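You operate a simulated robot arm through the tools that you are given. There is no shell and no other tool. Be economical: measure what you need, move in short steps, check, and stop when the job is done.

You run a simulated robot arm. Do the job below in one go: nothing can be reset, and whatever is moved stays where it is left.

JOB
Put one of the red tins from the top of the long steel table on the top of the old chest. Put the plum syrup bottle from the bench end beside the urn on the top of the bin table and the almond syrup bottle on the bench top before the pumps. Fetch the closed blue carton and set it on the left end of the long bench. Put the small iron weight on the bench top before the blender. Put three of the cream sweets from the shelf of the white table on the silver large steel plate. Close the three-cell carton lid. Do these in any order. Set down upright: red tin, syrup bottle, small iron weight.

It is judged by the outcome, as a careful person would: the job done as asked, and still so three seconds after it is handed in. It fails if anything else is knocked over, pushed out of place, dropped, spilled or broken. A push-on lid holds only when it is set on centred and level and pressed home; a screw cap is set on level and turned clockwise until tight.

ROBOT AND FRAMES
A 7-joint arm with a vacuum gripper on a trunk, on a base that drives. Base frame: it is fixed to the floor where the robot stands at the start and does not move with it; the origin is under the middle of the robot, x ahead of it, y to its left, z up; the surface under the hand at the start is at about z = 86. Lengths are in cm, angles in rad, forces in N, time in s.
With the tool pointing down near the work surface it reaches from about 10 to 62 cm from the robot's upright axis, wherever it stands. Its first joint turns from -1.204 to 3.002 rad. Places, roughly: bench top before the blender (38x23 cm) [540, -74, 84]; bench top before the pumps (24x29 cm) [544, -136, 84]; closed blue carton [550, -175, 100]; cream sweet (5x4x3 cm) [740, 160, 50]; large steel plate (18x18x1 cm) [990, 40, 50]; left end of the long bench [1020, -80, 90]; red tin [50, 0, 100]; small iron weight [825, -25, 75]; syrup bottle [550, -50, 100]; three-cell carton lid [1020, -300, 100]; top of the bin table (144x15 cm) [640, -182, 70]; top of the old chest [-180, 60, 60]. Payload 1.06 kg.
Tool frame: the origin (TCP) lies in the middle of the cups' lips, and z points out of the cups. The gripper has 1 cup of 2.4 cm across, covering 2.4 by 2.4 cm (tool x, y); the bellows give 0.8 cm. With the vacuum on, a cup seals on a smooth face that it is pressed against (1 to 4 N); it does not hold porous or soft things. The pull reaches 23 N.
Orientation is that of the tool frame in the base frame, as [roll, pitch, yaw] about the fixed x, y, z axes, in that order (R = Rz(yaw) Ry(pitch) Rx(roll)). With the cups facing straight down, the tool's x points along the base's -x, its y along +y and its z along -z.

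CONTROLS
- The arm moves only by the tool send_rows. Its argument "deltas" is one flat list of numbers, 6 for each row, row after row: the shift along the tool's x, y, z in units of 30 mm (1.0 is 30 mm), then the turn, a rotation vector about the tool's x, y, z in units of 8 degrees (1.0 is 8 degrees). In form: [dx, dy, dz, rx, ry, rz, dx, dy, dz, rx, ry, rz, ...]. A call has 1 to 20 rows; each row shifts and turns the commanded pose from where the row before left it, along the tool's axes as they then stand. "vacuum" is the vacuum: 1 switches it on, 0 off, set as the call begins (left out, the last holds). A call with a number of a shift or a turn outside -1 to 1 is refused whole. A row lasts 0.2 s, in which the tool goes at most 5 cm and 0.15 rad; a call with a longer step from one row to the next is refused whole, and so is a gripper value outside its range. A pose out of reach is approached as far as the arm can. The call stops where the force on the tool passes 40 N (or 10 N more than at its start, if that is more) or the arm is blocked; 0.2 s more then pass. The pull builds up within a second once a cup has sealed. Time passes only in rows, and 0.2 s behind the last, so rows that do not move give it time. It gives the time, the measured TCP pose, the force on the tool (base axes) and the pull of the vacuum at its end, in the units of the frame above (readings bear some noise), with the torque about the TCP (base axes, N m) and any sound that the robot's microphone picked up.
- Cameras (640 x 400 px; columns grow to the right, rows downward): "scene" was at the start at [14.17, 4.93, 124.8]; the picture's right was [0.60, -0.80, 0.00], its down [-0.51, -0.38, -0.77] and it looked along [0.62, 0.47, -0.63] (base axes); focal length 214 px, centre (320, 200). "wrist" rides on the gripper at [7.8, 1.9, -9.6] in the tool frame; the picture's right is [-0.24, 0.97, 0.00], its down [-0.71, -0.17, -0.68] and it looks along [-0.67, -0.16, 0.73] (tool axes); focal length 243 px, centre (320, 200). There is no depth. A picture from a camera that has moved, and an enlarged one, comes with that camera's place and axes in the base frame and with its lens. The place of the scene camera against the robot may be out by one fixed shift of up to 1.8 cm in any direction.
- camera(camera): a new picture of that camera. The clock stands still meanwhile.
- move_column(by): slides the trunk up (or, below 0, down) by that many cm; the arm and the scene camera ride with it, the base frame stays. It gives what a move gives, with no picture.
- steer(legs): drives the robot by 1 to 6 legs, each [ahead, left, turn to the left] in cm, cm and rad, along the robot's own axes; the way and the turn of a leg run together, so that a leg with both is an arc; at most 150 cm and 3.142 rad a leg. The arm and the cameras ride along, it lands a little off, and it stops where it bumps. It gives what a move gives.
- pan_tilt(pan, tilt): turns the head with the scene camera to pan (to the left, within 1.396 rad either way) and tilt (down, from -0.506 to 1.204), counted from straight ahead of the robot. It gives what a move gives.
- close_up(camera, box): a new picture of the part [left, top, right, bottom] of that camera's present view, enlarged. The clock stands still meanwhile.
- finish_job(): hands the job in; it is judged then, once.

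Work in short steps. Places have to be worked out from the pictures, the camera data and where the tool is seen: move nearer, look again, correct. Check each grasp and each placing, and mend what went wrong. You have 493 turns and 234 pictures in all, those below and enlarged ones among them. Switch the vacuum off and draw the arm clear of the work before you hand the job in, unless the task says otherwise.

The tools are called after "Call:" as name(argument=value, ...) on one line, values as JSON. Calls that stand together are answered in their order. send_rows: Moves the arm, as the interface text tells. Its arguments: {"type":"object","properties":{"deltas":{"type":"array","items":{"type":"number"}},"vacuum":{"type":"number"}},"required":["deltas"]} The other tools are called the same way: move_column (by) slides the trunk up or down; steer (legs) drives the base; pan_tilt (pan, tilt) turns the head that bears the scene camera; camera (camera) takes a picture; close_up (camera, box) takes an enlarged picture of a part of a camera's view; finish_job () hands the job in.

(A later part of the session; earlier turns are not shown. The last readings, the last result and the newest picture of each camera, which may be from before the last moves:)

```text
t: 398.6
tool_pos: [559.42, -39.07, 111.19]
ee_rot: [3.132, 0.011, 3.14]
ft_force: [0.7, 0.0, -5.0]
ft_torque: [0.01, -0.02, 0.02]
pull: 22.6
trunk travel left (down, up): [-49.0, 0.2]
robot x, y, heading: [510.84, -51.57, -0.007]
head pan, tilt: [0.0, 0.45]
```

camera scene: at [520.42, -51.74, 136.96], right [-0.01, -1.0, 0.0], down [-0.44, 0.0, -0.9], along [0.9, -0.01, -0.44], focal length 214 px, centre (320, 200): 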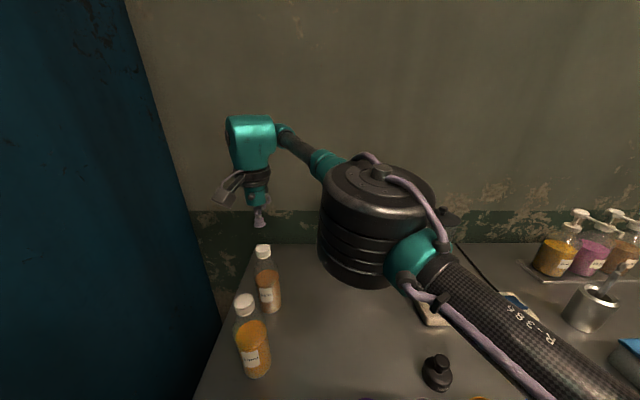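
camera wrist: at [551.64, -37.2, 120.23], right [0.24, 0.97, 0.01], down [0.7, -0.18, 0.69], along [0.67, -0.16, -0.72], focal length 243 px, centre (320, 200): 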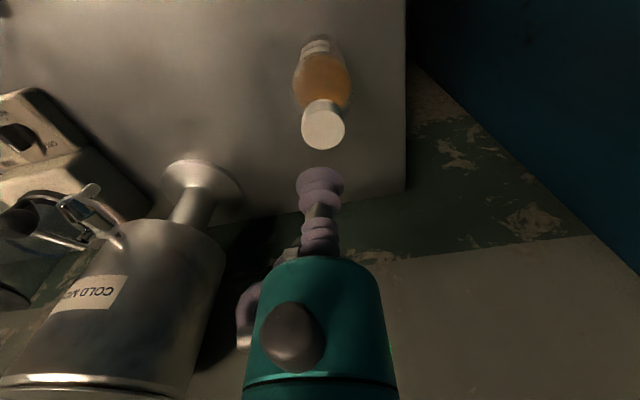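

Move to the lane y≈−48.5 (between saffron and urn), then retract along −x while lifting more.

Call:
send_rows(deltas=[0.1, -0.8, 0, 0, 0, 0, 0.1, -0.8, 0, 0, 0, 0, 0.1, -0.8, 0, 0, 0, 0, 0.1, -0.75, 0, 0, 0, 0])

Call:
camera(camera="wrist")

Call:
camera(camera="scene")

```text
t: 399.6
tool_pos: [558.23, -48.18, 111.13]
ee_rot: [3.135, 0.008, 3.14]
ft_force: [-0.2, 0.2, -3.8]
ft_torque: [-0.02, 0.02, 0.01]
pull: 22.4
trunk travel left (down, up): [-49.0, 0.2]
robot x, y, heading: [510.96, -51.26, -0.01]
head pan, tilt: [0.0, 0.45]
```

```text
141 pictures are left
camera wrist: at [550.34, -46.46, 120.64], right [0.24, 0.97, 0.01], down [0.7, -0.18, 0.69], along [0.67, -0.16, -0.72], focal length 243 px, centre (320, 200)
```

wrist: 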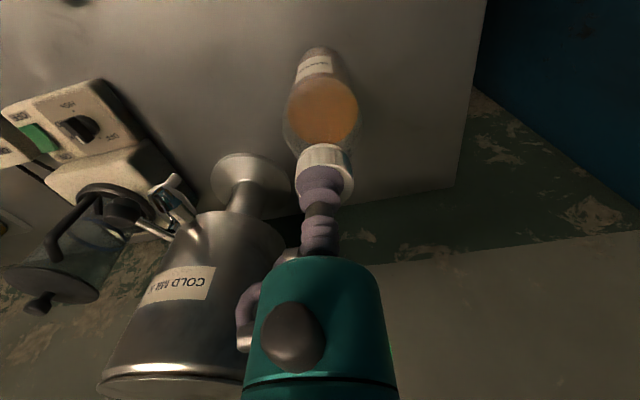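

```text
140 pictures are left
camera scene: at [520.35, -51.85, 136.97], right [-0.01, -1.0, 0.0], down [-0.44, 0.0, -0.9], along [0.9, -0.01, -0.44], focal length 214 px, centre (320, 200)
```

scene: 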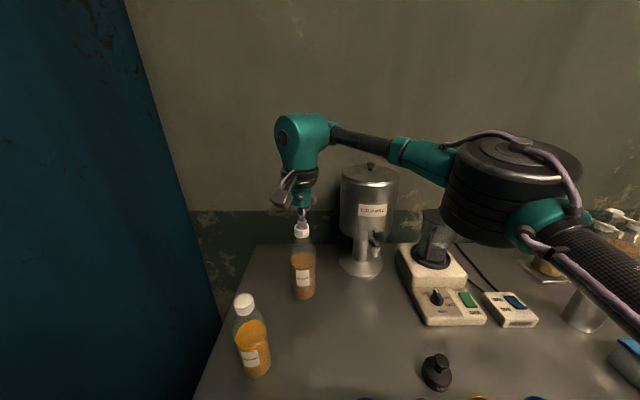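

Clear. Retract along −x past the saffron bottle, rising slightly.

Call:
send_rows(deltas=[0.9, 0, 0, 0, 0, 0, 0.9, 0, -0.2, 0, 0, 0, 0.9, 0, -0.2, 0, 0, 0, 0.9, 0, -0.2, 0, 0, 0, 0.9, 0, -0.2, 0, 0, 0, 0.9, 0, 0, 0, 0, 0, 0.9, 0, 0, 0, 0, 0, 0.9, 0, 0, 0, 0, 0, 0.9, 0, 0, 0, 0, 0, 0.7, 0, 0, 0, 0, 0])

Call:
camera(camera="scene")

```text
t: 401.8
tool_pos: [531.76, -48.42, 113.34]
ee_rot: [3.134, 0.01, 3.138]
ft_force: [1.2, 1.0, -3.0]
ft_torque: [0.0, 0.0, 0.0]
pull: 23.3
trunk travel left (down, up): [-49.0, 0.2]
robot x, y, heading: [510.95, -51.54, -0.011]
head pan, tilt: [0.0, 0.45]
```

```text
139 pictures are left
camera scene: at [520.31, -51.78, 136.97], right [-0.01, -1.0, 0.0], down [-0.44, 0.0, -0.9], along [0.9, -0.01, -0.44], focal length 214 px, centre (320, 200)
```

scene: 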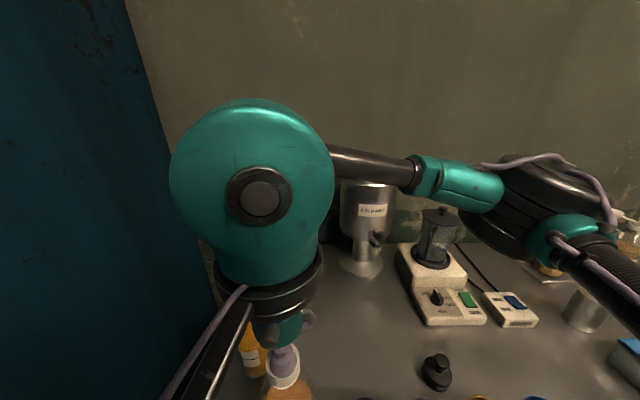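

Back off 35 cm, then slide right to face the pumps.

Call:
steer(legs=[[-35, 0, 0.01], [0, -82, 0]])

Call:
camera(camera="scene")

Call:
camera(camera="wrist")

```text
t: 411.1
tool_pos: [497.1, -128.83, 113.46]
ee_rot: [3.133, 0.01, 3.138]
ft_force: [0.6, 0.4, -5.2]
ft_torque: [-0.03, 0.03, -0.01]
pull: 22.8
trunk travel left (down, up): [-49.0, 0.2]
robot x, y, heading: [476.39, -132.1, -0.009]
head pan, tilt: [0.0, 0.45]
```

```text
138 pictures are left
camera scene: at [485.66, -132.31, 136.97], right [-0.01, -1.0, 0.0], down [-0.44, 0.0, -0.9], along [0.9, -0.01, -0.44], focal length 214 px, centre (320, 200)
```

scene: 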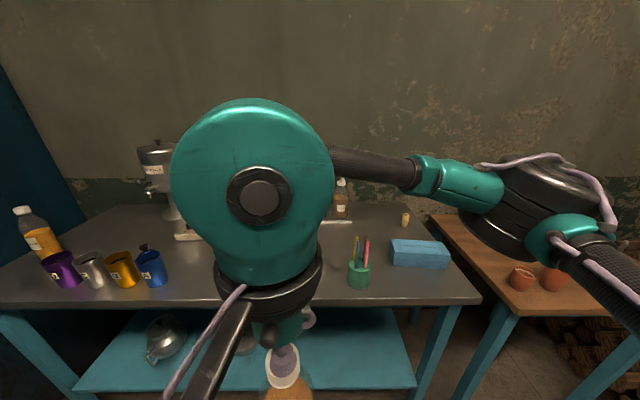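

```text
137 pictures are left
camera wrist: at [489.19, -127.03, 122.98], right [0.24, 0.97, 0.01], down [0.7, -0.18, 0.69], along [0.67, -0.16, -0.72], focal length 243 px, centre (320, 200)
```

wrist: 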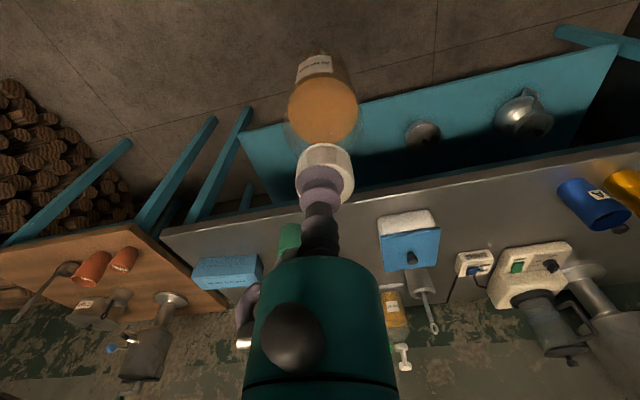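

I move the hanging bottle to my right so the scene camera can see the place before the pumps.

Call:
send_rows(deltas=[0, -0.9, 0, 0, 0, 0, 0, -0.9, 0, 0, 0, 0, 0, -0.9, 0, 0, 0, 0, 0, -0.9, 0, 0, 0, 0, 0, -0.9, 0, 0, 0, 0, 0, -0.9, 0, 0, 0, 0, 0, -0.9, 0, 0, 0, 0])

Call:
camera(camera="scene")

Call:
camera(camera="wrist")

```text
t: 412.7
tool_pos: [496.97, -147.98, 113.43]
ee_rot: [3.135, 0.009, 3.138]
ft_force: [0.5, 0.0, -4.0]
ft_torque: [-0.02, 0.04, 0.01]
pull: 22.8
trunk travel left (down, up): [-49.0, 0.2]
robot x, y, heading: [476.35, -132.05, -0.006]
head pan, tilt: [0.0, 0.45]
```

```text
136 pictures are left
camera scene: at [485.62, -132.37, 136.97], right [-0.01, -1.0, 0.0], down [-0.43, 0.0, -0.9], along [0.9, -0.01, -0.43], focal length 214 px, centre (320, 200)
```

scene: 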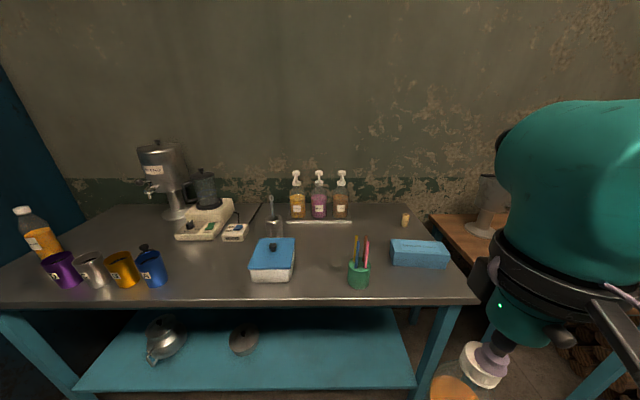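

```text
135 pictures are left
camera wrist: at [489.02, -146.25, 122.93], right [0.24, 0.97, 0.01], down [0.7, -0.18, 0.69], along [0.67, -0.16, -0.72], focal length 243 px, centre (320, 200)
```

wrist: 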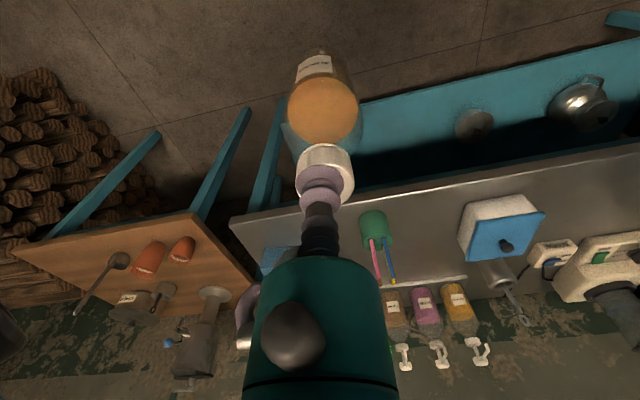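

The free spot before the pumps is at about (547, −132.5), between the blue-lidded box (edge y −124) and the pen holder (edge y −142). Bring the bottle in line and drive 20 cm nearer.

Call:
send_rows(deltas=[0, 0.9, 0, 0, 0, 0, 0, 0.9, 0, 0, 0, 0, 0, 0.9, 0, 0, 0, 0, 0, 0.9, 0, 0, 0, 0, 0, 0.9, 0, 0, 0, 0, 0, 0.7, 0, 0, 0, 0])

Call:
steer(legs=[[19, 0, 0.006]])

Call:
camera(camera="wrist")

```text
t: 414.1
tool_pos: [496.89, -132.19, 113.31]
ee_rot: [3.136, 0.01, 3.138]
ft_force: [0.7, -0.5, -4.9]
ft_torque: [-0.01, 0.01, 0.01]
pull: 23.1
trunk travel left (down, up): [-49.0, 0.2]
robot x, y, heading: [476.28, -131.88, -0.007]
head pan, tilt: [0.0, 0.45]
```

```text
t: 415.6
tool_pos: [515.76, -132.07, 113.24]
ee_rot: [3.136, 0.008, -3.135]
ft_force: [-0.8, 0.4, -3.5]
ft_torque: [-0.02, 0.02, 0.0]
pull: 23.0
trunk travel left (down, up): [-49.0, 0.2]
robot x, y, heading: [494.94, -132.4, 0.003]
head pan, tilt: [0.0, 0.45]
```

```text
134 pictures are left
camera wrist: at [507.72, -130.44, 122.86], right [0.23, 0.97, 0.01], down [0.7, -0.17, 0.69], along [0.67, -0.15, -0.72], focal length 243 px, centre (320, 200)
```

wrist: 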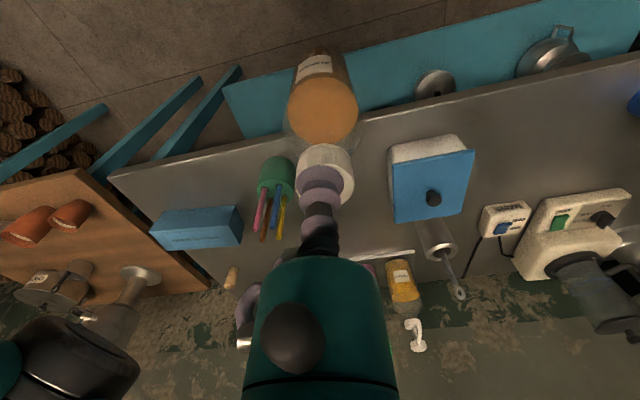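

Lane is clear (−124…−139). Move forward to x=547.

Call:
send_rows(deltas=[-0.95, 0, 0, 0, 0, 0, -0.95, 0, 0, 0, 0, 0, -0.95, 0, 0, 0, 0, 0, -0.95, 0, 0, 0, 0, 0, -0.95, 0, 0, 0, 0, 0, -0.95, 0, 0, 0, 0, 0, -0.95, 0, 0, 0, 0, 0, -0.95, 0, 0, 0, 0, 0, -0.95, 0, 0, 0, 0, 0, -0.95, 0, 0, 0, 0, 0, -0.95, 0, 0, 0, 0, 0])

Call:
camera(camera="scene")

```text
t: 418.0
tool_pos: [546.92, -132.14, 113.38]
ee_rot: [3.136, 0.011, -3.134]
ft_force: [-0.2, 0.0, -3.4]
ft_torque: [0.0, 0.03, -0.01]
pull: 22.9
trunk travel left (down, up): [-49.0, 0.2]
robot x, y, heading: [494.94, -132.24, -0.002]
head pan, tilt: [0.0, 0.45]
```

```text
133 pictures are left
camera scene: at [504.39, -132.26, 136.96], right [0.0, -1.0, 0.0], down [-0.44, 0.0, -0.9], along [0.9, 0.0, -0.44], focal length 214 px, centre (320, 200)
```

scene: 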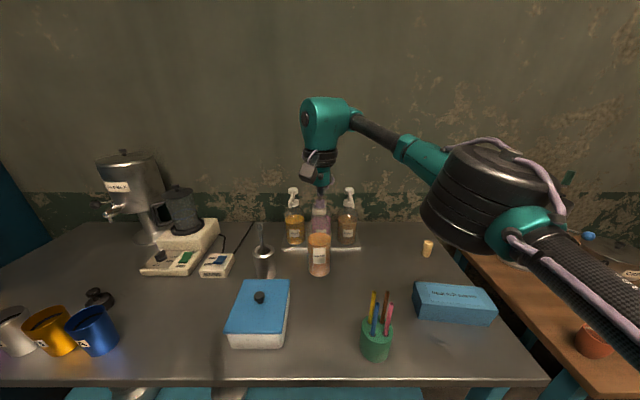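

Descend to just above contact (expected ~z 104).

Call:
send_rows(deltas=[0, 0, 0.8, 0, 0, 0, 0, 0, 0.8, 0, 0, 0, 0, 0, 0.7, 0, 0, 0, 0, 0, 0.4, 0, 0, 0])

Call:
send_rows(deltas=[0, 0, 0.15, 0, 0, 0, 0, 0, 0.1, 0, 0, 0])

```text
t: 419.0
tool_pos: [546.85, -132.01, 105.32]
ee_rot: [3.135, 0.008, -3.136]
ft_force: [-0.6, -0.7, -3.8]
ft_torque: [0.0, 0.0, -0.02]
pull: 22.6
trunk travel left (down, up): [-49.0, 0.2]
robot x, y, heading: [494.76, -132.45, 0.0]
head pan, tilt: [0.0, 0.45]
```

```text
t: 419.6
tool_pos: [546.99, -132.03, 104.58]
ee_rot: [3.135, 0.011, -3.137]
ft_force: [0.0, 0.4, -4.2]
ft_torque: [-0.01, 0.01, 0.0]
pull: 23.0
trunk travel left (down, up): [-49.0, 0.2]
robot x, y, heading: [494.96, -132.04, -0.0]
head pan, tilt: [0.0, 0.45]
```

Call:
send_rows(deltas=[0, 0, 0.1, 0, 0, 0, 0, 0, 0.1, 0, 0, 0])

Call:
send_rows(deltas=[0, 0, 0.1, 0, 0, 0])

```text
t: 420.2
tool_pos: [546.93, -131.96, 104.19]
ee_rot: [3.132, 0.012, -3.138]
ft_force: [-0.9, -0.5, 5.3]
ft_torque: [-0.01, 0.04, 0.0]
pull: 23.6
trunk travel left (down, up): [-49.0, 0.2]
robot x, y, heading: [495.32, -132.13, 0.001]
head pan, tilt: [0.0, 0.45]
```

```text
t: 420.6
tool_pos: [546.93, -131.9, 104.01]
ee_rot: [3.132, 0.015, -3.136]
ft_force: [0.6, -4.2, 16.3]
ft_torque: [-0.06, -0.02, 0.04]
pull: 23.1
trunk travel left (down, up): [-49.0, 0.2]
robot x, y, heading: [494.66, -132.01, 0.0]
head pan, tilt: [0.0, 0.45]
```

Standing. Release and rise.

Call:
send_rows(deltas=[0, 0, -0.08, 0, 0, 0, 0, 0, 0, 0, 0, 0, 0, 0, 0, 0, 0, 0, 0, 0, 0, 0, 0, 0], vacuum=0)

Call:
send_rows(deltas=[0, 0, -0.2, 0, 0, 0, 0, 0, -0.5, 0, 0, 0, 0, 0, -0.7, 0, 0, 0, 0, 0, -0.7, 0, 0, 0, 0, 0, -0.7, 0, 0, 0])

Call:
send_rows(deltas=[0.9, 0, 0, 0, 0, 0, 0.9, 0, 0, 0, 0, 0, 0.9, 0, 0, 0, 0, 0, 0.9, 0, 0, 0, 0, 0, 0.9, 0, 0, 0, 0, 0, 0.9, 0, 0, 0, 0, 0])

Call:
camera(camera="scene")

Call:
camera(camera="wrist")

```text
t: 421.6
tool_pos: [547.01, -131.83, 104.02]
ee_rot: [3.134, 0.01, -3.138]
ft_force: [-0.3, 0.1, 0.9]
ft_torque: [0.03, -0.03, 0.0]
pull: 0.1
trunk travel left (down, up): [-49.0, 0.2]
robot x, y, heading: [494.88, -131.94, -0.001]
head pan, tilt: [0.0, 0.45]
```

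```text
t: 422.8
tool_pos: [546.91, -131.87, 112.58]
ee_rot: [3.135, 0.01, -3.135]
ft_force: [0.2, -0.2, -0.5]
ft_torque: [-0.01, 0.02, -0.02]
pull: 0.0
trunk travel left (down, up): [-49.0, 0.2]
robot x, y, heading: [494.89, -132.13, -0.002]
head pan, tilt: [0.0, 0.45]
```

```text
t: 424.2
tool_pos: [530.84, -132.12, 112.38]
ee_rot: [3.134, 0.009, -3.137]
ft_force: [-0.6, 0.4, -0.4]
ft_torque: [-0.03, 0.01, -0.01]
pull: 0.0
trunk travel left (down, up): [-49.0, 0.2]
robot x, y, heading: [494.84, -132.25, -0.0]
head pan, tilt: [0.0, 0.45]
```

```text
132 pictures are left
camera scene: at [504.32, -132.3, 136.97], right [0.0, -1.0, 0.0], down [-0.43, 0.0, -0.9], along [0.9, 0.0, -0.43], focal length 214 px, centre (320, 200)
```

scene: 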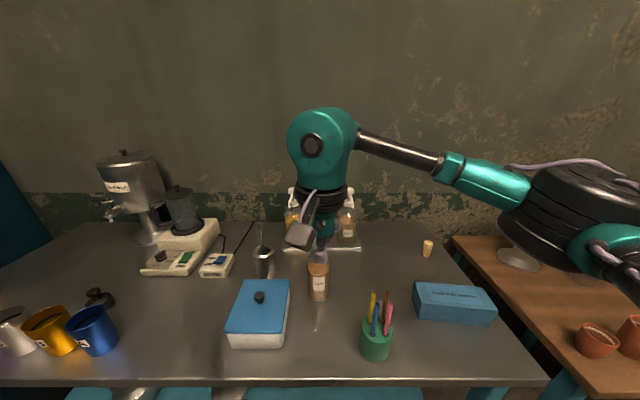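

```text
131 pictures are left
camera wrist: at [522.89, -130.48, 121.96], right [0.23, 0.97, 0.01], down [0.7, -0.17, 0.69], along [0.67, -0.15, -0.72], focal length 243 px, centre (320, 200)
```

wrist: 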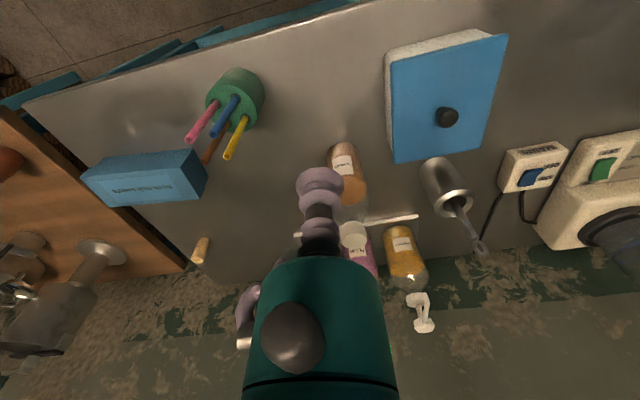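

Almond stands. Now the blue carton on the right of this bench; zoom on it.

Call:
close_up(camera="wrist", box=[70, 130, 230, 230])

Call:
close_up(camera="scene", box=[390, 230, 550, 350])

```text
4.00 times, centred on (150, 180) of wrist
camera zoom: at [522.89, -130.48, 121.96], right [0.23, 0.97, 0.01], down [0.7, -0.17, 0.69], along [0.67, -0.15, -0.72], focal length 970 px, centre (1000, 280)
```

zoom: 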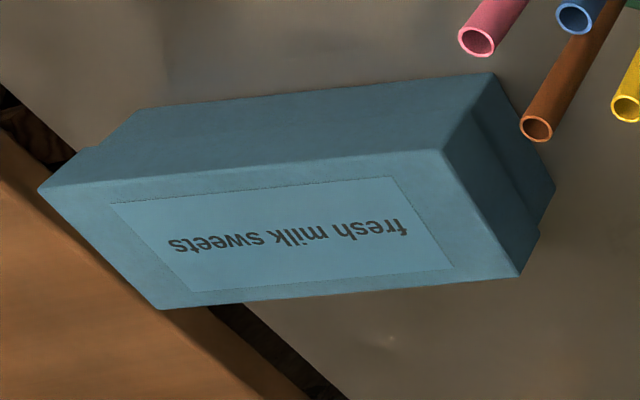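

```text
3.33 times, centred on (470, 290) of scene
camera zoom: at [504.32, -132.3, 136.97], right [0.0, -1.0, 0.0], down [-0.43, 0.0, -0.9], along [0.9, 0.0, -0.43], focal length 715 px, centre (-180, -100)
```

zoom: 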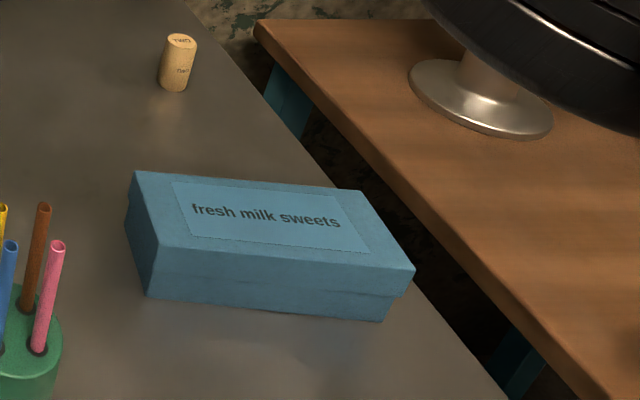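

Carton top centre at ≈(542.6, −166.4, 90.5). I shift right 18 cm and bring the tool above it.

Call:
steer(legs=[[0, -18, 0]])

Call:
send_rows(deltas=[-0.7, -0.9, 0, 0, 0, 0, -0.7, -0.9, 0, 0, 0, 0, -0.7, -0.9, 0, 0, 0, 0, -0.7, -0.9, 0, 0, 0, 0, -0.7, -0.9, 0, 0, 0, 0, -0.4, -0.8, 0, 0, 0, 0])

Call:
camera(camera="wrist")

Call:
camera(camera="scene")

```text
t: 426.4
tool_pos: [530.92, -150.22, 112.25]
ee_rot: [3.135, 0.011, -3.137]
ft_force: [-0.1, -0.3, 0.1]
ft_torque: [0.0, 0.02, -0.04]
pull: 0.0
trunk travel left (down, up): [-49.0, 0.2]
robot x, y, heading: [494.95, -149.78, 0.003]
head pan, tilt: [0.0, 0.45]
```

```text
t: 427.8
tool_pos: [542.2, -165.92, 112.36]
ee_rot: [3.135, 0.01, -3.137]
ft_force: [-0.1, 0.5, -0.1]
ft_torque: [0.0, 0.04, -0.04]
pull: 0.1
trunk travel left (down, up): [-49.0, 0.2]
robot x, y, heading: [494.96, -150.0, 0.001]
head pan, tilt: [0.0, 0.45]
```

```text
128 pictures are left
camera wrist: at [534.31, -164.24, 121.99], right [0.23, 0.97, 0.01], down [0.7, -0.17, 0.69], along [0.67, -0.15, -0.72], focal length 243 px, centre (320, 200)
```

wrist: 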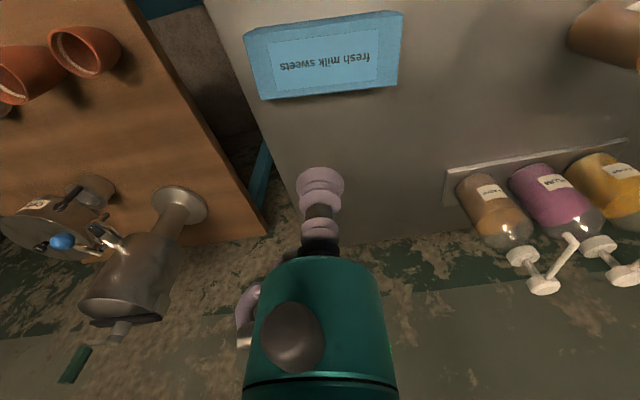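

```text
127 pictures are left
camera scene: at [504.34, -150.19, 136.97], right [0.0, -1.0, 0.0], down [-0.44, 0.0, -0.9], along [0.9, 0.0, -0.44], focal length 214 px, centre (320, 200)
```

scene: 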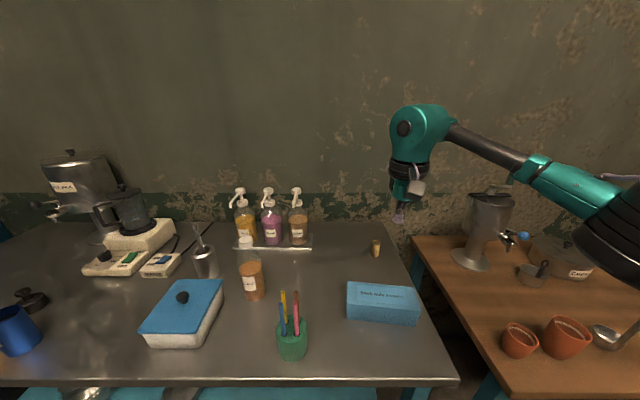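

Descend onto the label centre with vacuum.

Call:
send_rows(deltas=[0, 0.1, 0.9, 0, 0, 0, 0, 0, 0.9, 0, 0, 0, 0, 0, 0.9, 0, 0, 0, 0, 0, 0.9, 0, 0, 0, 0, 0, 0.9, 0, 0, 0, 0, 0, 0.9, 0, 0, 0, 0, 0, 0.9, 0, 0, 0, 0, 0, 0.4, 0, 0, 0], vacuum=1)

Call:
send_rows(deltas=[0, 0, 0.2, 0, 0, 0, 0, 0, 0.15, 0, 0, 0])

```text
t: 429.6
tool_pos: [542.68, -165.1, 92.32]
ee_rot: [3.135, 0.01, -3.138]
ft_force: [0.0, 0.4, -0.5]
ft_torque: [0.02, 0.01, 0.05]
pull: 0.0
trunk travel left (down, up): [-49.0, 0.2]
robot x, y, heading: [494.97, -149.88, -0.0]
head pan, tilt: [0.0, 0.45]
```

```text
t: 430.2
tool_pos: [542.86, -165.18, 91.3]
ee_rot: [3.135, 0.009, -3.136]
ft_force: [-0.6, -0.4, -0.2]
ft_torque: [-0.04, -0.02, -0.01]
pull: 22.8
trunk travel left (down, up): [-49.0, 0.2]
robot x, y, heading: [494.58, -149.81, 0.001]
head pan, tilt: [0.0, 0.45]
```

Sealed. Lift only ~1.5 cm and check whether the whole carton comes, not just the lid.

Call:
send_rows(deltas=[0, 0, -0.2, 0, 0, 0, 0, 0, -0.2, 0, 0, 0, 0, 0, -0.2, 0, 0, 0])

Call:
close_up(camera="scene", box=[320, 240, 450, 340])

```text
t: 431.0
tool_pos: [542.94, -165.41, 93.1]
ee_rot: [3.134, 0.009, -3.137]
ft_force: [0.3, 0.3, -1.3]
ft_torque: [-0.01, -0.03, -0.02]
pull: 23.3
trunk travel left (down, up): [-49.0, 0.2]
robot x, y, heading: [494.71, -150.04, 0.004]
head pan, tilt: [0.0, 0.45]
```

```text
4.00 times, centred on (385, 290) of scene
camera zoom: at [504.34, -150.16, 136.97], right [0.0, -1.0, 0.0], down [-0.44, 0.0, -0.9], along [0.9, 0.0, -0.44], focal length 858 px, centre (60, -160)
```

zoom: 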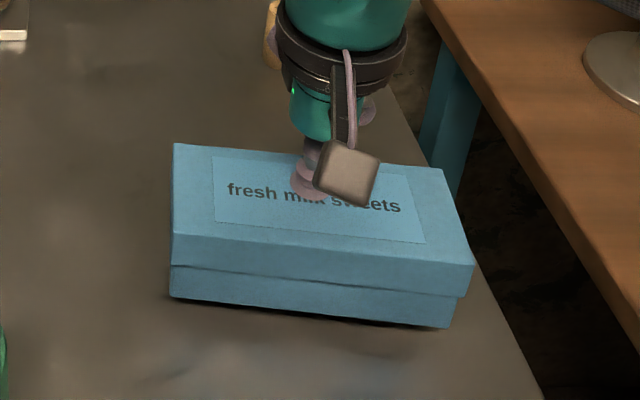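

Seems the whole box is up (shadow underneath). Lift 4 cm more and check again.

Call:
send_rows(deltas=[0, 0, -0.4, 0, 0, 0, 0, 0, -0.5, 0, 0, 0, 0, 0, -0.5, 0, 0, 0])

Call:
close_up(camera="scene", box=[320, 240, 450, 340])

```text
t: 431.8
tool_pos: [542.79, -165.55, 97.25]
ee_rot: [3.134, 0.011, -3.135]
ft_force: [0.5, 0.5, -0.2]
ft_torque: [-0.01, 0.02, 0.02]
pull: 22.9
trunk travel left (down, up): [-49.0, 0.2]
robot x, y, heading: [494.87, -149.87, -0.0]
head pan, tilt: [0.0, 0.45]
```

```text
4.00 times, centred on (385, 290) of scene
camera zoom: at [504.34, -150.15, 136.97], right [0.0, -1.0, 0.0], down [-0.44, 0.0, -0.9], along [0.9, 0.0, -0.44], focal length 858 px, centre (60, -160)
```

zoom: 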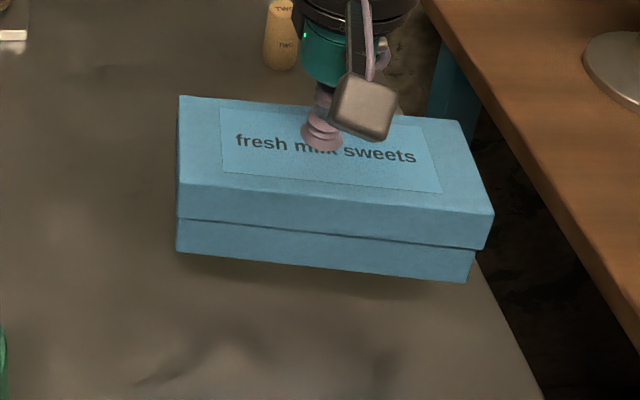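

Whole carton is lifted. Lift to z≈104, retract, and back off.

Call:
send_rows(deltas=[0, 0, -0.7, 0, 0, 0, 0, 0, -0.8, 0, 0, 0, 0, 0, -0.8, 0, 0, 0, 0.8, 0, 0, 0, 0, 0, 0.8, 0, 0, 0, 0, 0, 0.8, 0, 0, 0, 0, 0, 0.8, 0, 0, 0, 0, 0, 0.8, 0, 0, 0, 0, 0])

Call:
steer(legs=[[-50, 0, 0]])

Call:
send_rows(deltas=[0, 0.7, 0, 0, 0, 0, 0, 0.7, 0, 0, 0, 0, 0, 0.7, 0, 0, 0, 0, 0, 0.7, 0, 0, 0, 0, 0, 0.7, 0, 0, 0, 0, 0, 0.7, 0, 0, 0, 0])

Call:
camera(camera="scene")

```text
t: 433.6
tool_pos: [530.79, -165.72, 103.96]
ee_rot: [3.136, 0.012, -3.137]
ft_force: [-0.2, -0.2, -0.4]
ft_torque: [-0.01, -0.03, -0.01]
pull: 22.8
trunk travel left (down, up): [-49.0, 0.2]
robot x, y, heading: [494.66, -149.78, 0.003]
head pan, tilt: [0.0, 0.45]
```

```text
t: 436.6
tool_pos: [479.97, -165.58, 104.0]
ee_rot: [3.132, 0.009, -3.141]
ft_force: [0.0, -0.5, -0.5]
ft_torque: [0.01, -0.02, -0.03]
pull: 22.9
trunk travel left (down, up): [-49.0, 0.2]
robot x, y, heading: [443.83, -149.9, -0.003]
head pan, tilt: [0.0, 0.45]
```

```text
t: 438.0
tool_pos: [480.28, -153.05, 104.11]
ee_rot: [3.137, 0.009, -3.141]
ft_force: [-1.1, -0.6, 0.1]
ft_torque: [0.02, -0.01, 0.02]
pull: 22.7
trunk travel left (down, up): [-49.0, 0.2]
robot x, y, heading: [444.1, -149.95, -0.009]
head pan, tilt: [0.0, 0.45]
```

```text
124 pictures are left
camera scene: at [453.59, -150.08, 136.97], right [0.0, -1.0, 0.0], down [-0.44, 0.0, -0.9], along [0.9, 0.0, -0.44], focal length 214 px, centre (320, 200)
```

scene: 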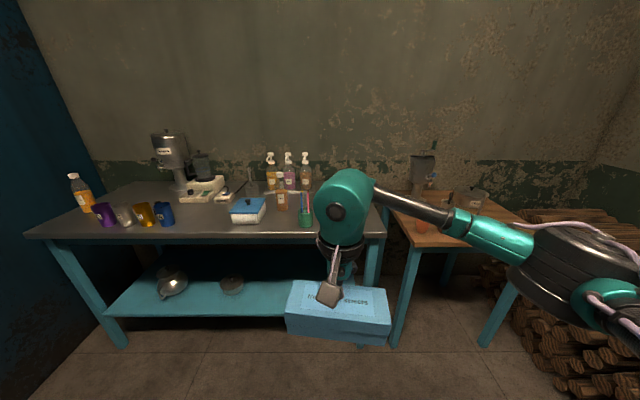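

Held well. Drive out of this room to the passage.

Call:
steer(legs=[[-82, 0, 0], [0, 0, 1.575], [150, 0, 0]])

```text
t: 453.1
tool_pos: [364.27, 35.33, 104.12]
ee_rot: [3.134, 0.01, -1.541]
ft_force: [-0.2, 0.2, 0.1]
ft_torque: [-0.01, -0.01, 0.02]
pull: 23.4
trunk travel left (down, up): [-49.0, 0.2]
robot x, y, heading: [362.48, -1.01, 1.595]
head pan, tilt: [0.0, 0.45]
```

Call:
steer(legs=[[68, 0, 0], [0, 0, -1.6], [150, 0, 0], [150, 0, 0]])

```text
t: 474.6
tool_pos: [693.17, 52.18, 104.24]
ee_rot: [3.135, 0.011, 3.1]
ft_force: [0.1, -0.1, -0.5]
ft_torque: [-0.01, 0.01, 0.02]
pull: 23.0
trunk travel left (down, up): [-49.0, 0.2]
robot x, y, heading: [657.34, 56.47, -0.047]
head pan, tilt: [0.0, 0.45]
```

Call:
steer(legs=[[66, 0, 0], [0, 0, -1.52], [150, 0, 0], [0, 0, 1.57], [120, 0, 0]])

Call:
camera(camera="scene")

```text
t: 498.7
tool_pos: [877.52, -111.09, 104.17]
ee_rot: [3.135, 0.011, 3.094]
ft_force: [0.4, -0.2, 0.0]
ft_torque: [-0.01, 0.0, 0.01]
pull: 22.6
trunk travel left (down, up): [-49.0, 0.2]
robot x, y, heading: [841.64, -105.96, -0.055]
head pan, tilt: [0.0, 0.45]
```

```text
123 pictures are left
camera scene: at [851.0, -106.82, 136.97], right [-0.05, -1.0, 0.0], down [-0.43, 0.02, -0.9], along [0.9, -0.05, -0.44], focal length 214 px, centre (320, 200)
```

scene: 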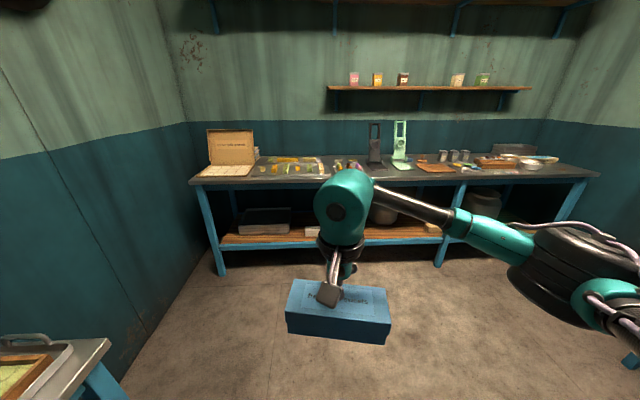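

Long bench left end holds an open carton and other things; I go closer to find free space.

Call:
steer(legs=[[85, 12, 0.055]])

Call:
camera(camera="scene")

Call:
camera(camera="wrist")

```text
t: 503.2
tool_pos: [961.2, -98.83, 104.12]
ee_rot: [3.135, 0.01, -3.128]
ft_force: [0.2, 0.3, 0.2]
ft_torque: [-0.03, 0.02, 0.03]
pull: 22.6
trunk travel left (down, up): [-49.0, 0.2]
robot x, y, heading: [925.12, -96.07, 0.005]
head pan, tilt: [0.0, 0.45]
```

```text
122 pictures are left
camera scene: at [934.44, -96.16, 136.96], right [0.01, -1.0, 0.0], down [-0.44, 0.0, -0.9], along [0.9, 0.01, -0.44], focal length 214 px, centre (320, 200)
```

scene: 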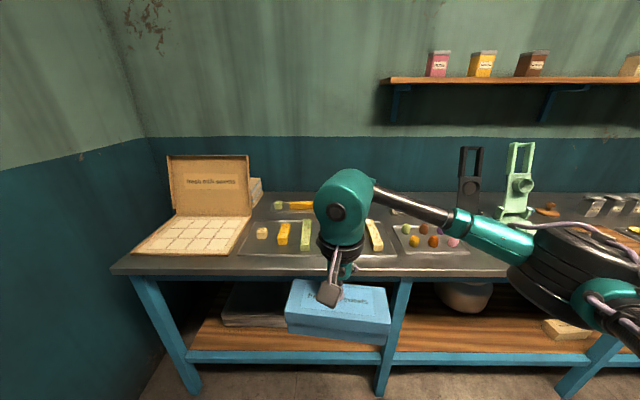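

```text
121 pictures are left
camera wrist: at [953.18, -97.19, 113.69], right [0.22, 0.97, 0.01], down [0.7, -0.17, 0.69], along [0.67, -0.15, -0.72], focal length 243 px, centre (320, 200)
```

wrist: 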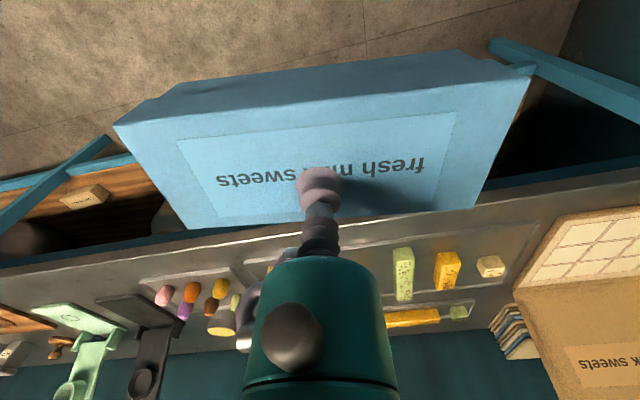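

I swing the held carton to the right to see the bench's left end fully.

Call:
send_rows(deltas=[0, -0.9, 0, 0, 0, 0, 0, -0.9, 0, 0, 0, 0, 0, -0.9, 0, 0, 0, 0, 0, -0.9, 0, 0, 0, 0, 0, -0.9, 0, 0, 0, 0, 0, -0.9, 0, 0, 0, 0, 0, -0.9, 0, 0, 0, 0])

Call:
pan_tilt(pan=0.15, tilt=0.45)

Call:
camera(camera="scene")

```text
t: 504.8
tool_pos: [961.5, -117.98, 103.99]
ee_rot: [3.136, 0.01, -3.128]
ft_force: [0.1, 0.1, -0.9]
ft_torque: [0.02, -0.04, 0.02]
pull: 23.2
trunk travel left (down, up): [-49.0, 0.2]
robot x, y, heading: [925.26, -95.99, 0.005]
head pan, tilt: [0.0, 0.45]
```

```text
t: 505.5
tool_pos: [961.65, -117.93, 103.93]
ee_rot: [3.136, 0.01, -3.129]
ft_force: [-0.3, 0.0, -0.5]
ft_torque: [0.02, 0.01, -0.01]
pull: 22.0
trunk travel left (down, up): [-49.0, 0.2]
robot x, y, heading: [925.05, -95.97, 0.006]
head pan, tilt: [0.15, 0.45]
```

```text
120 pictures are left
camera scene: at [934.29, -94.8, 136.97], right [0.16, -0.99, 0.0], down [-0.43, -0.07, -0.9], along [0.89, 0.14, -0.44], focal length 214 px, centre (320, 200)
```

scene: 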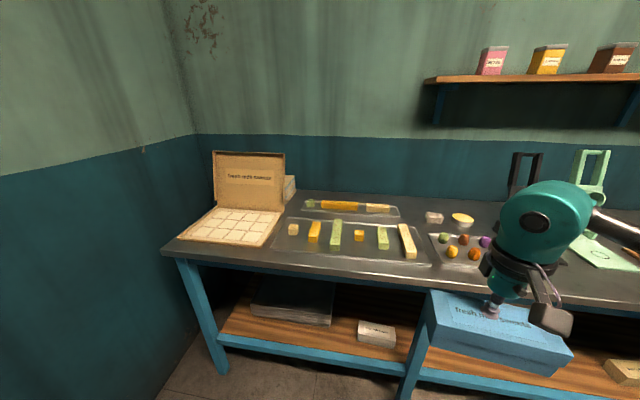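

The front strip of the bench (about 9.5 cm deep between the edge and the trays) suits the carton (≈17×7.3 cm). I move closer and square the carton (rotate ~8°), then look with the wrist camera.

Call:
steer(legs=[[18, 10, -0.005]])

Call:
send_rows(deltas=[0.2, 0.8, 0, 0, 0, -0.5, 0, 0.9, 0, 0, 0, -0.5, 0, 0.9, 0, 0, 0, 0, 0, 0.9, 0, 0, 0, 0, 0, 0.9, 0, 0, 0, 0, 0, 0.9, 0, 0, 0, 0, 0, 0.9, 0, 0, 0, 0, 0, 0.9, 0, 0, 0, 0])

Call:
camera(camera="wrist")

Call:
pan_tilt(pan=0.0, tilt=0.75)

Call:
camera(camera="scene")

```text
t: 507.1
tool_pos: [979.52, -108.16, 104.02]
ee_rot: [3.136, 0.008, -3.133]
ft_force: [-0.2, -0.2, -0.2]
ft_torque: [-0.01, -0.01, 0.01]
pull: 23.1
trunk travel left (down, up): [-49.0, 0.2]
robot x, y, heading: [942.95, -86.29, 0.003]
head pan, tilt: [0.15, 0.45]
```

```text
t: 508.9
tool_pos: [976.35, -87.23, 104.11]
ee_rot: [3.136, 0.01, -2.993]
ft_force: [0.1, 0.6, -0.5]
ft_torque: [-0.01, 0.05, 0.0]
pull: 22.7
trunk travel left (down, up): [-49.0, 0.2]
robot x, y, heading: [942.68, -86.22, 0.002]
head pan, tilt: [0.15, 0.45]
```

```text
119 pictures are left
camera wrist: at [968.21, -86.5, 113.64], right [0.09, 1.0, 0.01], down [0.72, -0.07, 0.69], along [0.69, -0.06, -0.72], focal length 243 px, centre (320, 200)
```

wrist: 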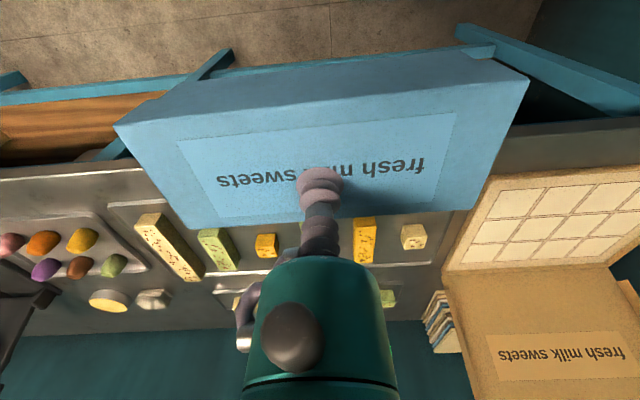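

```text
t: 509.7
tool_pos: [976.29, -87.19, 104.1]
ee_rot: [3.136, 0.01, -2.994]
ft_force: [-1.0, -0.3, 0.1]
ft_torque: [-0.05, -0.01, 0.04]
pull: 22.4
trunk travel left (down, up): [-49.0, 0.2]
robot x, y, heading: [943.1, -86.08, 0.006]
head pan, tilt: [0.0, 0.75]
```

```text
118 pictures are left
camera scene: at [951.54, -86.31, 134.33], right [0.0, -1.0, 0.0], down [-0.68, 0.0, -0.73], along [0.73, 0.0, -0.68], focal length 214 px, centre (320, 200)
```

scene: 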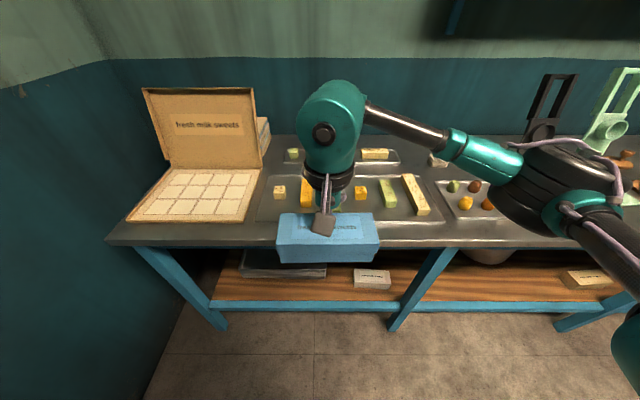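

I zoom in to measure the strip between bench edge and trays.

Call:
close_up(camera="wrist", box=[0, 130, 200, 280])

Call:
close_up(camera="scene", box=[100, 170, 300, 270])

```text
2.67 times, centred on (100, 205) of wrist
camera zoom: at [968.22, -86.6, 113.63], right [0.09, 1.0, 0.01], down [0.72, -0.07, 0.69], along [0.69, -0.06, -0.72], focal length 647 px, centre (907, 187)
```

zoom: 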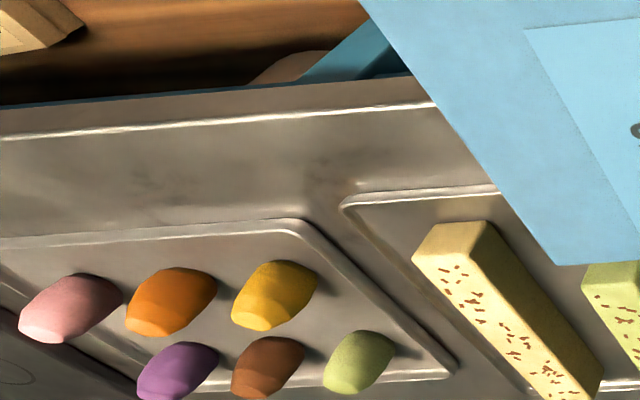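

```text
3.20 times, centred on (200, 220) of scene
camera zoom: at [951.54, -86.31, 134.33], right [0.0, -1.0, 0.0], down [-0.68, 0.0, -0.73], along [0.73, 0.0, -0.68], focal length 686 px, centre (704, 136)
```

zoom: 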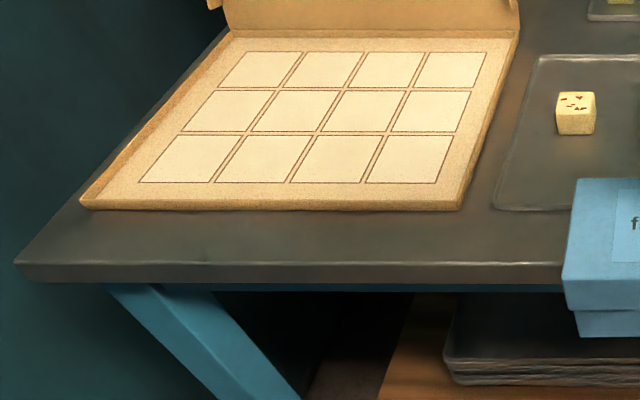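

Strip measures about x 987.4–993.3 (6 cm); carton base ≈6.4 cm deep, so it will sit nearly fully on the strip with <1 cm overhang. I check for the alternative gap farther back first by getting a closer scene zoom.

Call:
close_up(camera="scene", box=[240, 120, 480, 260])

```text
2.67 times, centred on (360, 190) of scene
camera zoom: at [951.54, -86.31, 134.33], right [0.0, -1.0, 0.0], down [-0.68, 0.0, -0.73], along [0.73, 0.0, -0.68], focal length 572 px, centre (213, 227)
```

zoom: 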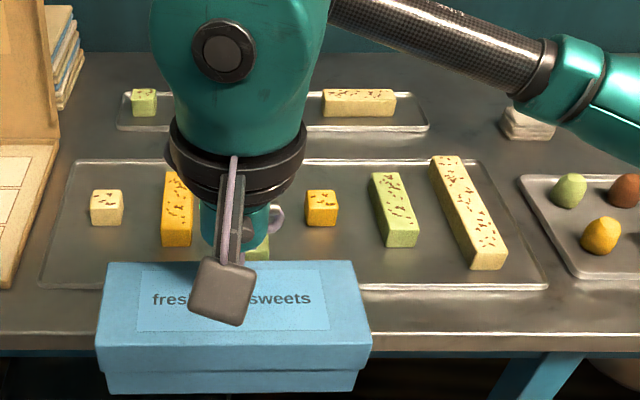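

There's a better spot: a ~7.8 cm lane between the big tray (back edge x≈1018.7) and the rear tray (front x≈1026.5), right at the named place. I drive up and measure it with the wrist camera.

Call:
steer(legs=[[29, 0, 0]])

Call:
camera(camera="wrist")

Call:
camera(camera="scene")

```text
t: 511.8
tool_pos: [1006.15, -86.98, 104.03]
ee_rot: [3.136, 0.011, -2.99]
ft_force: [0.6, -0.8, 0.3]
ft_torque: [0.03, -0.02, -0.01]
pull: 23.8
trunk travel left (down, up): [-49.0, 0.2]
robot x, y, heading: [972.76, -85.85, 0.007]
head pan, tilt: [0.0, 0.75]
```

```text
114 pictures are left
camera wrist: at [998.04, -86.42, 113.62], right [0.09, 1.0, 0.01], down [0.72, -0.07, 0.69], along [0.69, -0.05, -0.72], focal length 243 px, centre (320, 200)
```

wrist: 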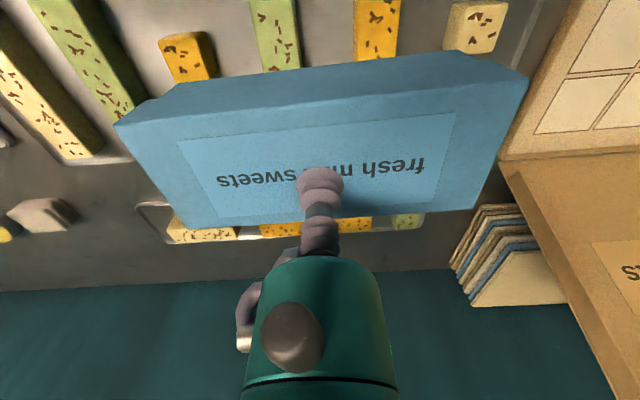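

```text
113 pictures are left
camera scene: at [981.38, -86.18, 134.32], right [0.01, -1.0, 0.0], down [-0.68, 0.0, -0.73], along [0.73, 0.0, -0.68], focal length 214 px, centre (320, 200)
```

scene: 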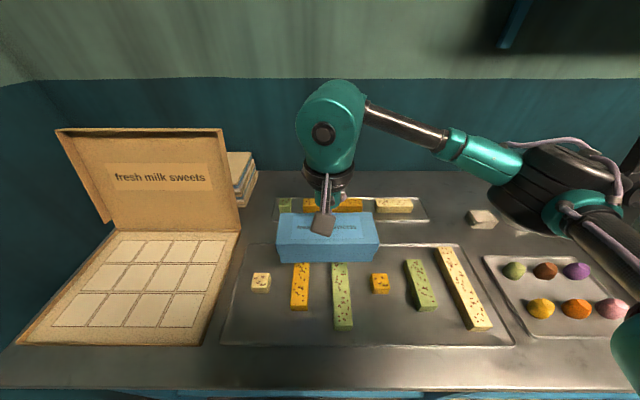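

Zoom on the lane right of the carton.

Call:
close_up(camera="scene", box=[360, 180, 480, 260])

Call:
close_up(camera="wrist", box=[90, 140, 250, 260])

```text
5.00 times, centred on (420, 220) of scene
camera zoom: at [981.38, -86.18, 134.32], right [0.01, -1.0, 0.0], down [-0.68, 0.0, -0.73], along [0.73, 0.0, -0.68], focal length 1072 px, centre (-180, 100)
```

zoom: 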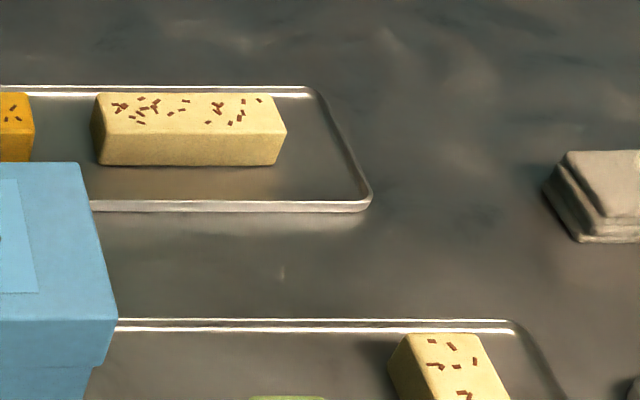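

```text
3.33 times, centred on (170, 200) of wrist
camera zoom: at [998.04, -86.42, 113.62], right [0.09, 1.0, 0.01], down [0.72, -0.07, 0.69], along [0.69, -0.05, -0.72], focal length 809 px, centre (820, 200)
```

zoom: 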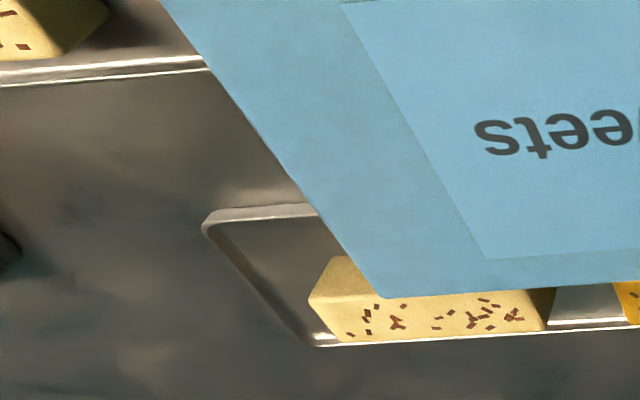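

Lane is x≈1015.5–1023.3 in the gripper's frame (≈7.7 cm), carton base 6.4 cm. Target tool x≈1020.0. Move there.

Call:
send_rows(deltas=[-0.763, -0.117, 0, 0, 0, 0, -0.763, -0.117, 0, 0, 0, 0, -0.763, -0.117, 0, 0, 0, 0, -0.763, -0.117, 0, 0, 0, 0, -0.763, -0.117, 0, 0, 0, 0, -0.763, -0.117, 0, 0, 0, 0])

Call:
send_rows(deltas=[0, 0, 0.7, 0, 0, 0, 0, 0, 0.7, 0, 0, 0])

Call:
close_up(camera="scene", box=[240, 150, 480, 290])

Call:
camera(camera="wrist")

```text
t: 513.2
tool_pos: [1020.1, -87.03, 104.37]
ee_rot: [3.138, 0.012, -2.991]
ft_force: [-0.1, -0.5, -0.4]
ft_torque: [-0.01, 0.02, 0.02]
pull: 23.2
trunk travel left (down, up): [-49.0, 0.2]
robot x, y, heading: [972.89, -85.97, 0.006]
head pan, tilt: [0.0, 0.75]
```

```text
t: 513.8
tool_pos: [1020.1, -86.99, 99.92]
ee_rot: [3.137, 0.011, -2.992]
ft_force: [0.0, 0.5, -0.2]
ft_torque: [0.03, -0.04, 0.04]
pull: 23.2
trunk travel left (down, up): [-49.0, 0.2]
robot x, y, heading: [972.43, -85.67, 0.007]
head pan, tilt: [0.0, 0.75]
```

```text
2.67 times, centred on (360, 220) of scene
camera zoom: at [981.32, -86.18, 134.32], right [0.01, -1.0, 0.0], down [-0.68, 0.0, -0.73], along [0.73, 0.0, -0.68], focal length 572 px, centre (213, 147)
```

zoom: 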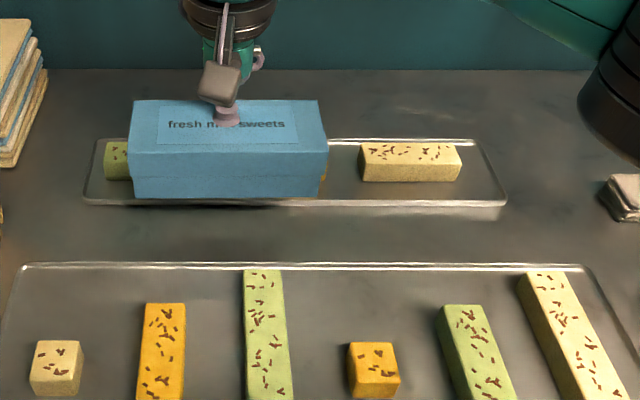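

```text
109 pictures are left
camera wrist: at [1012.06, -86.36, 109.58], right [0.09, 1.0, 0.01], down [0.72, -0.07, 0.69], along [0.69, -0.05, -0.72], focal length 243 px, centre (320, 200)
```

wrist: 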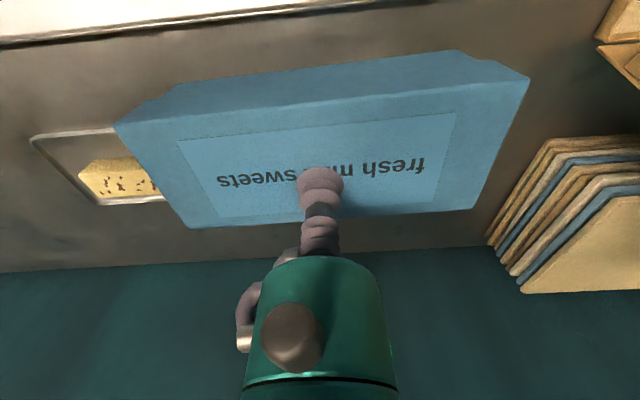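

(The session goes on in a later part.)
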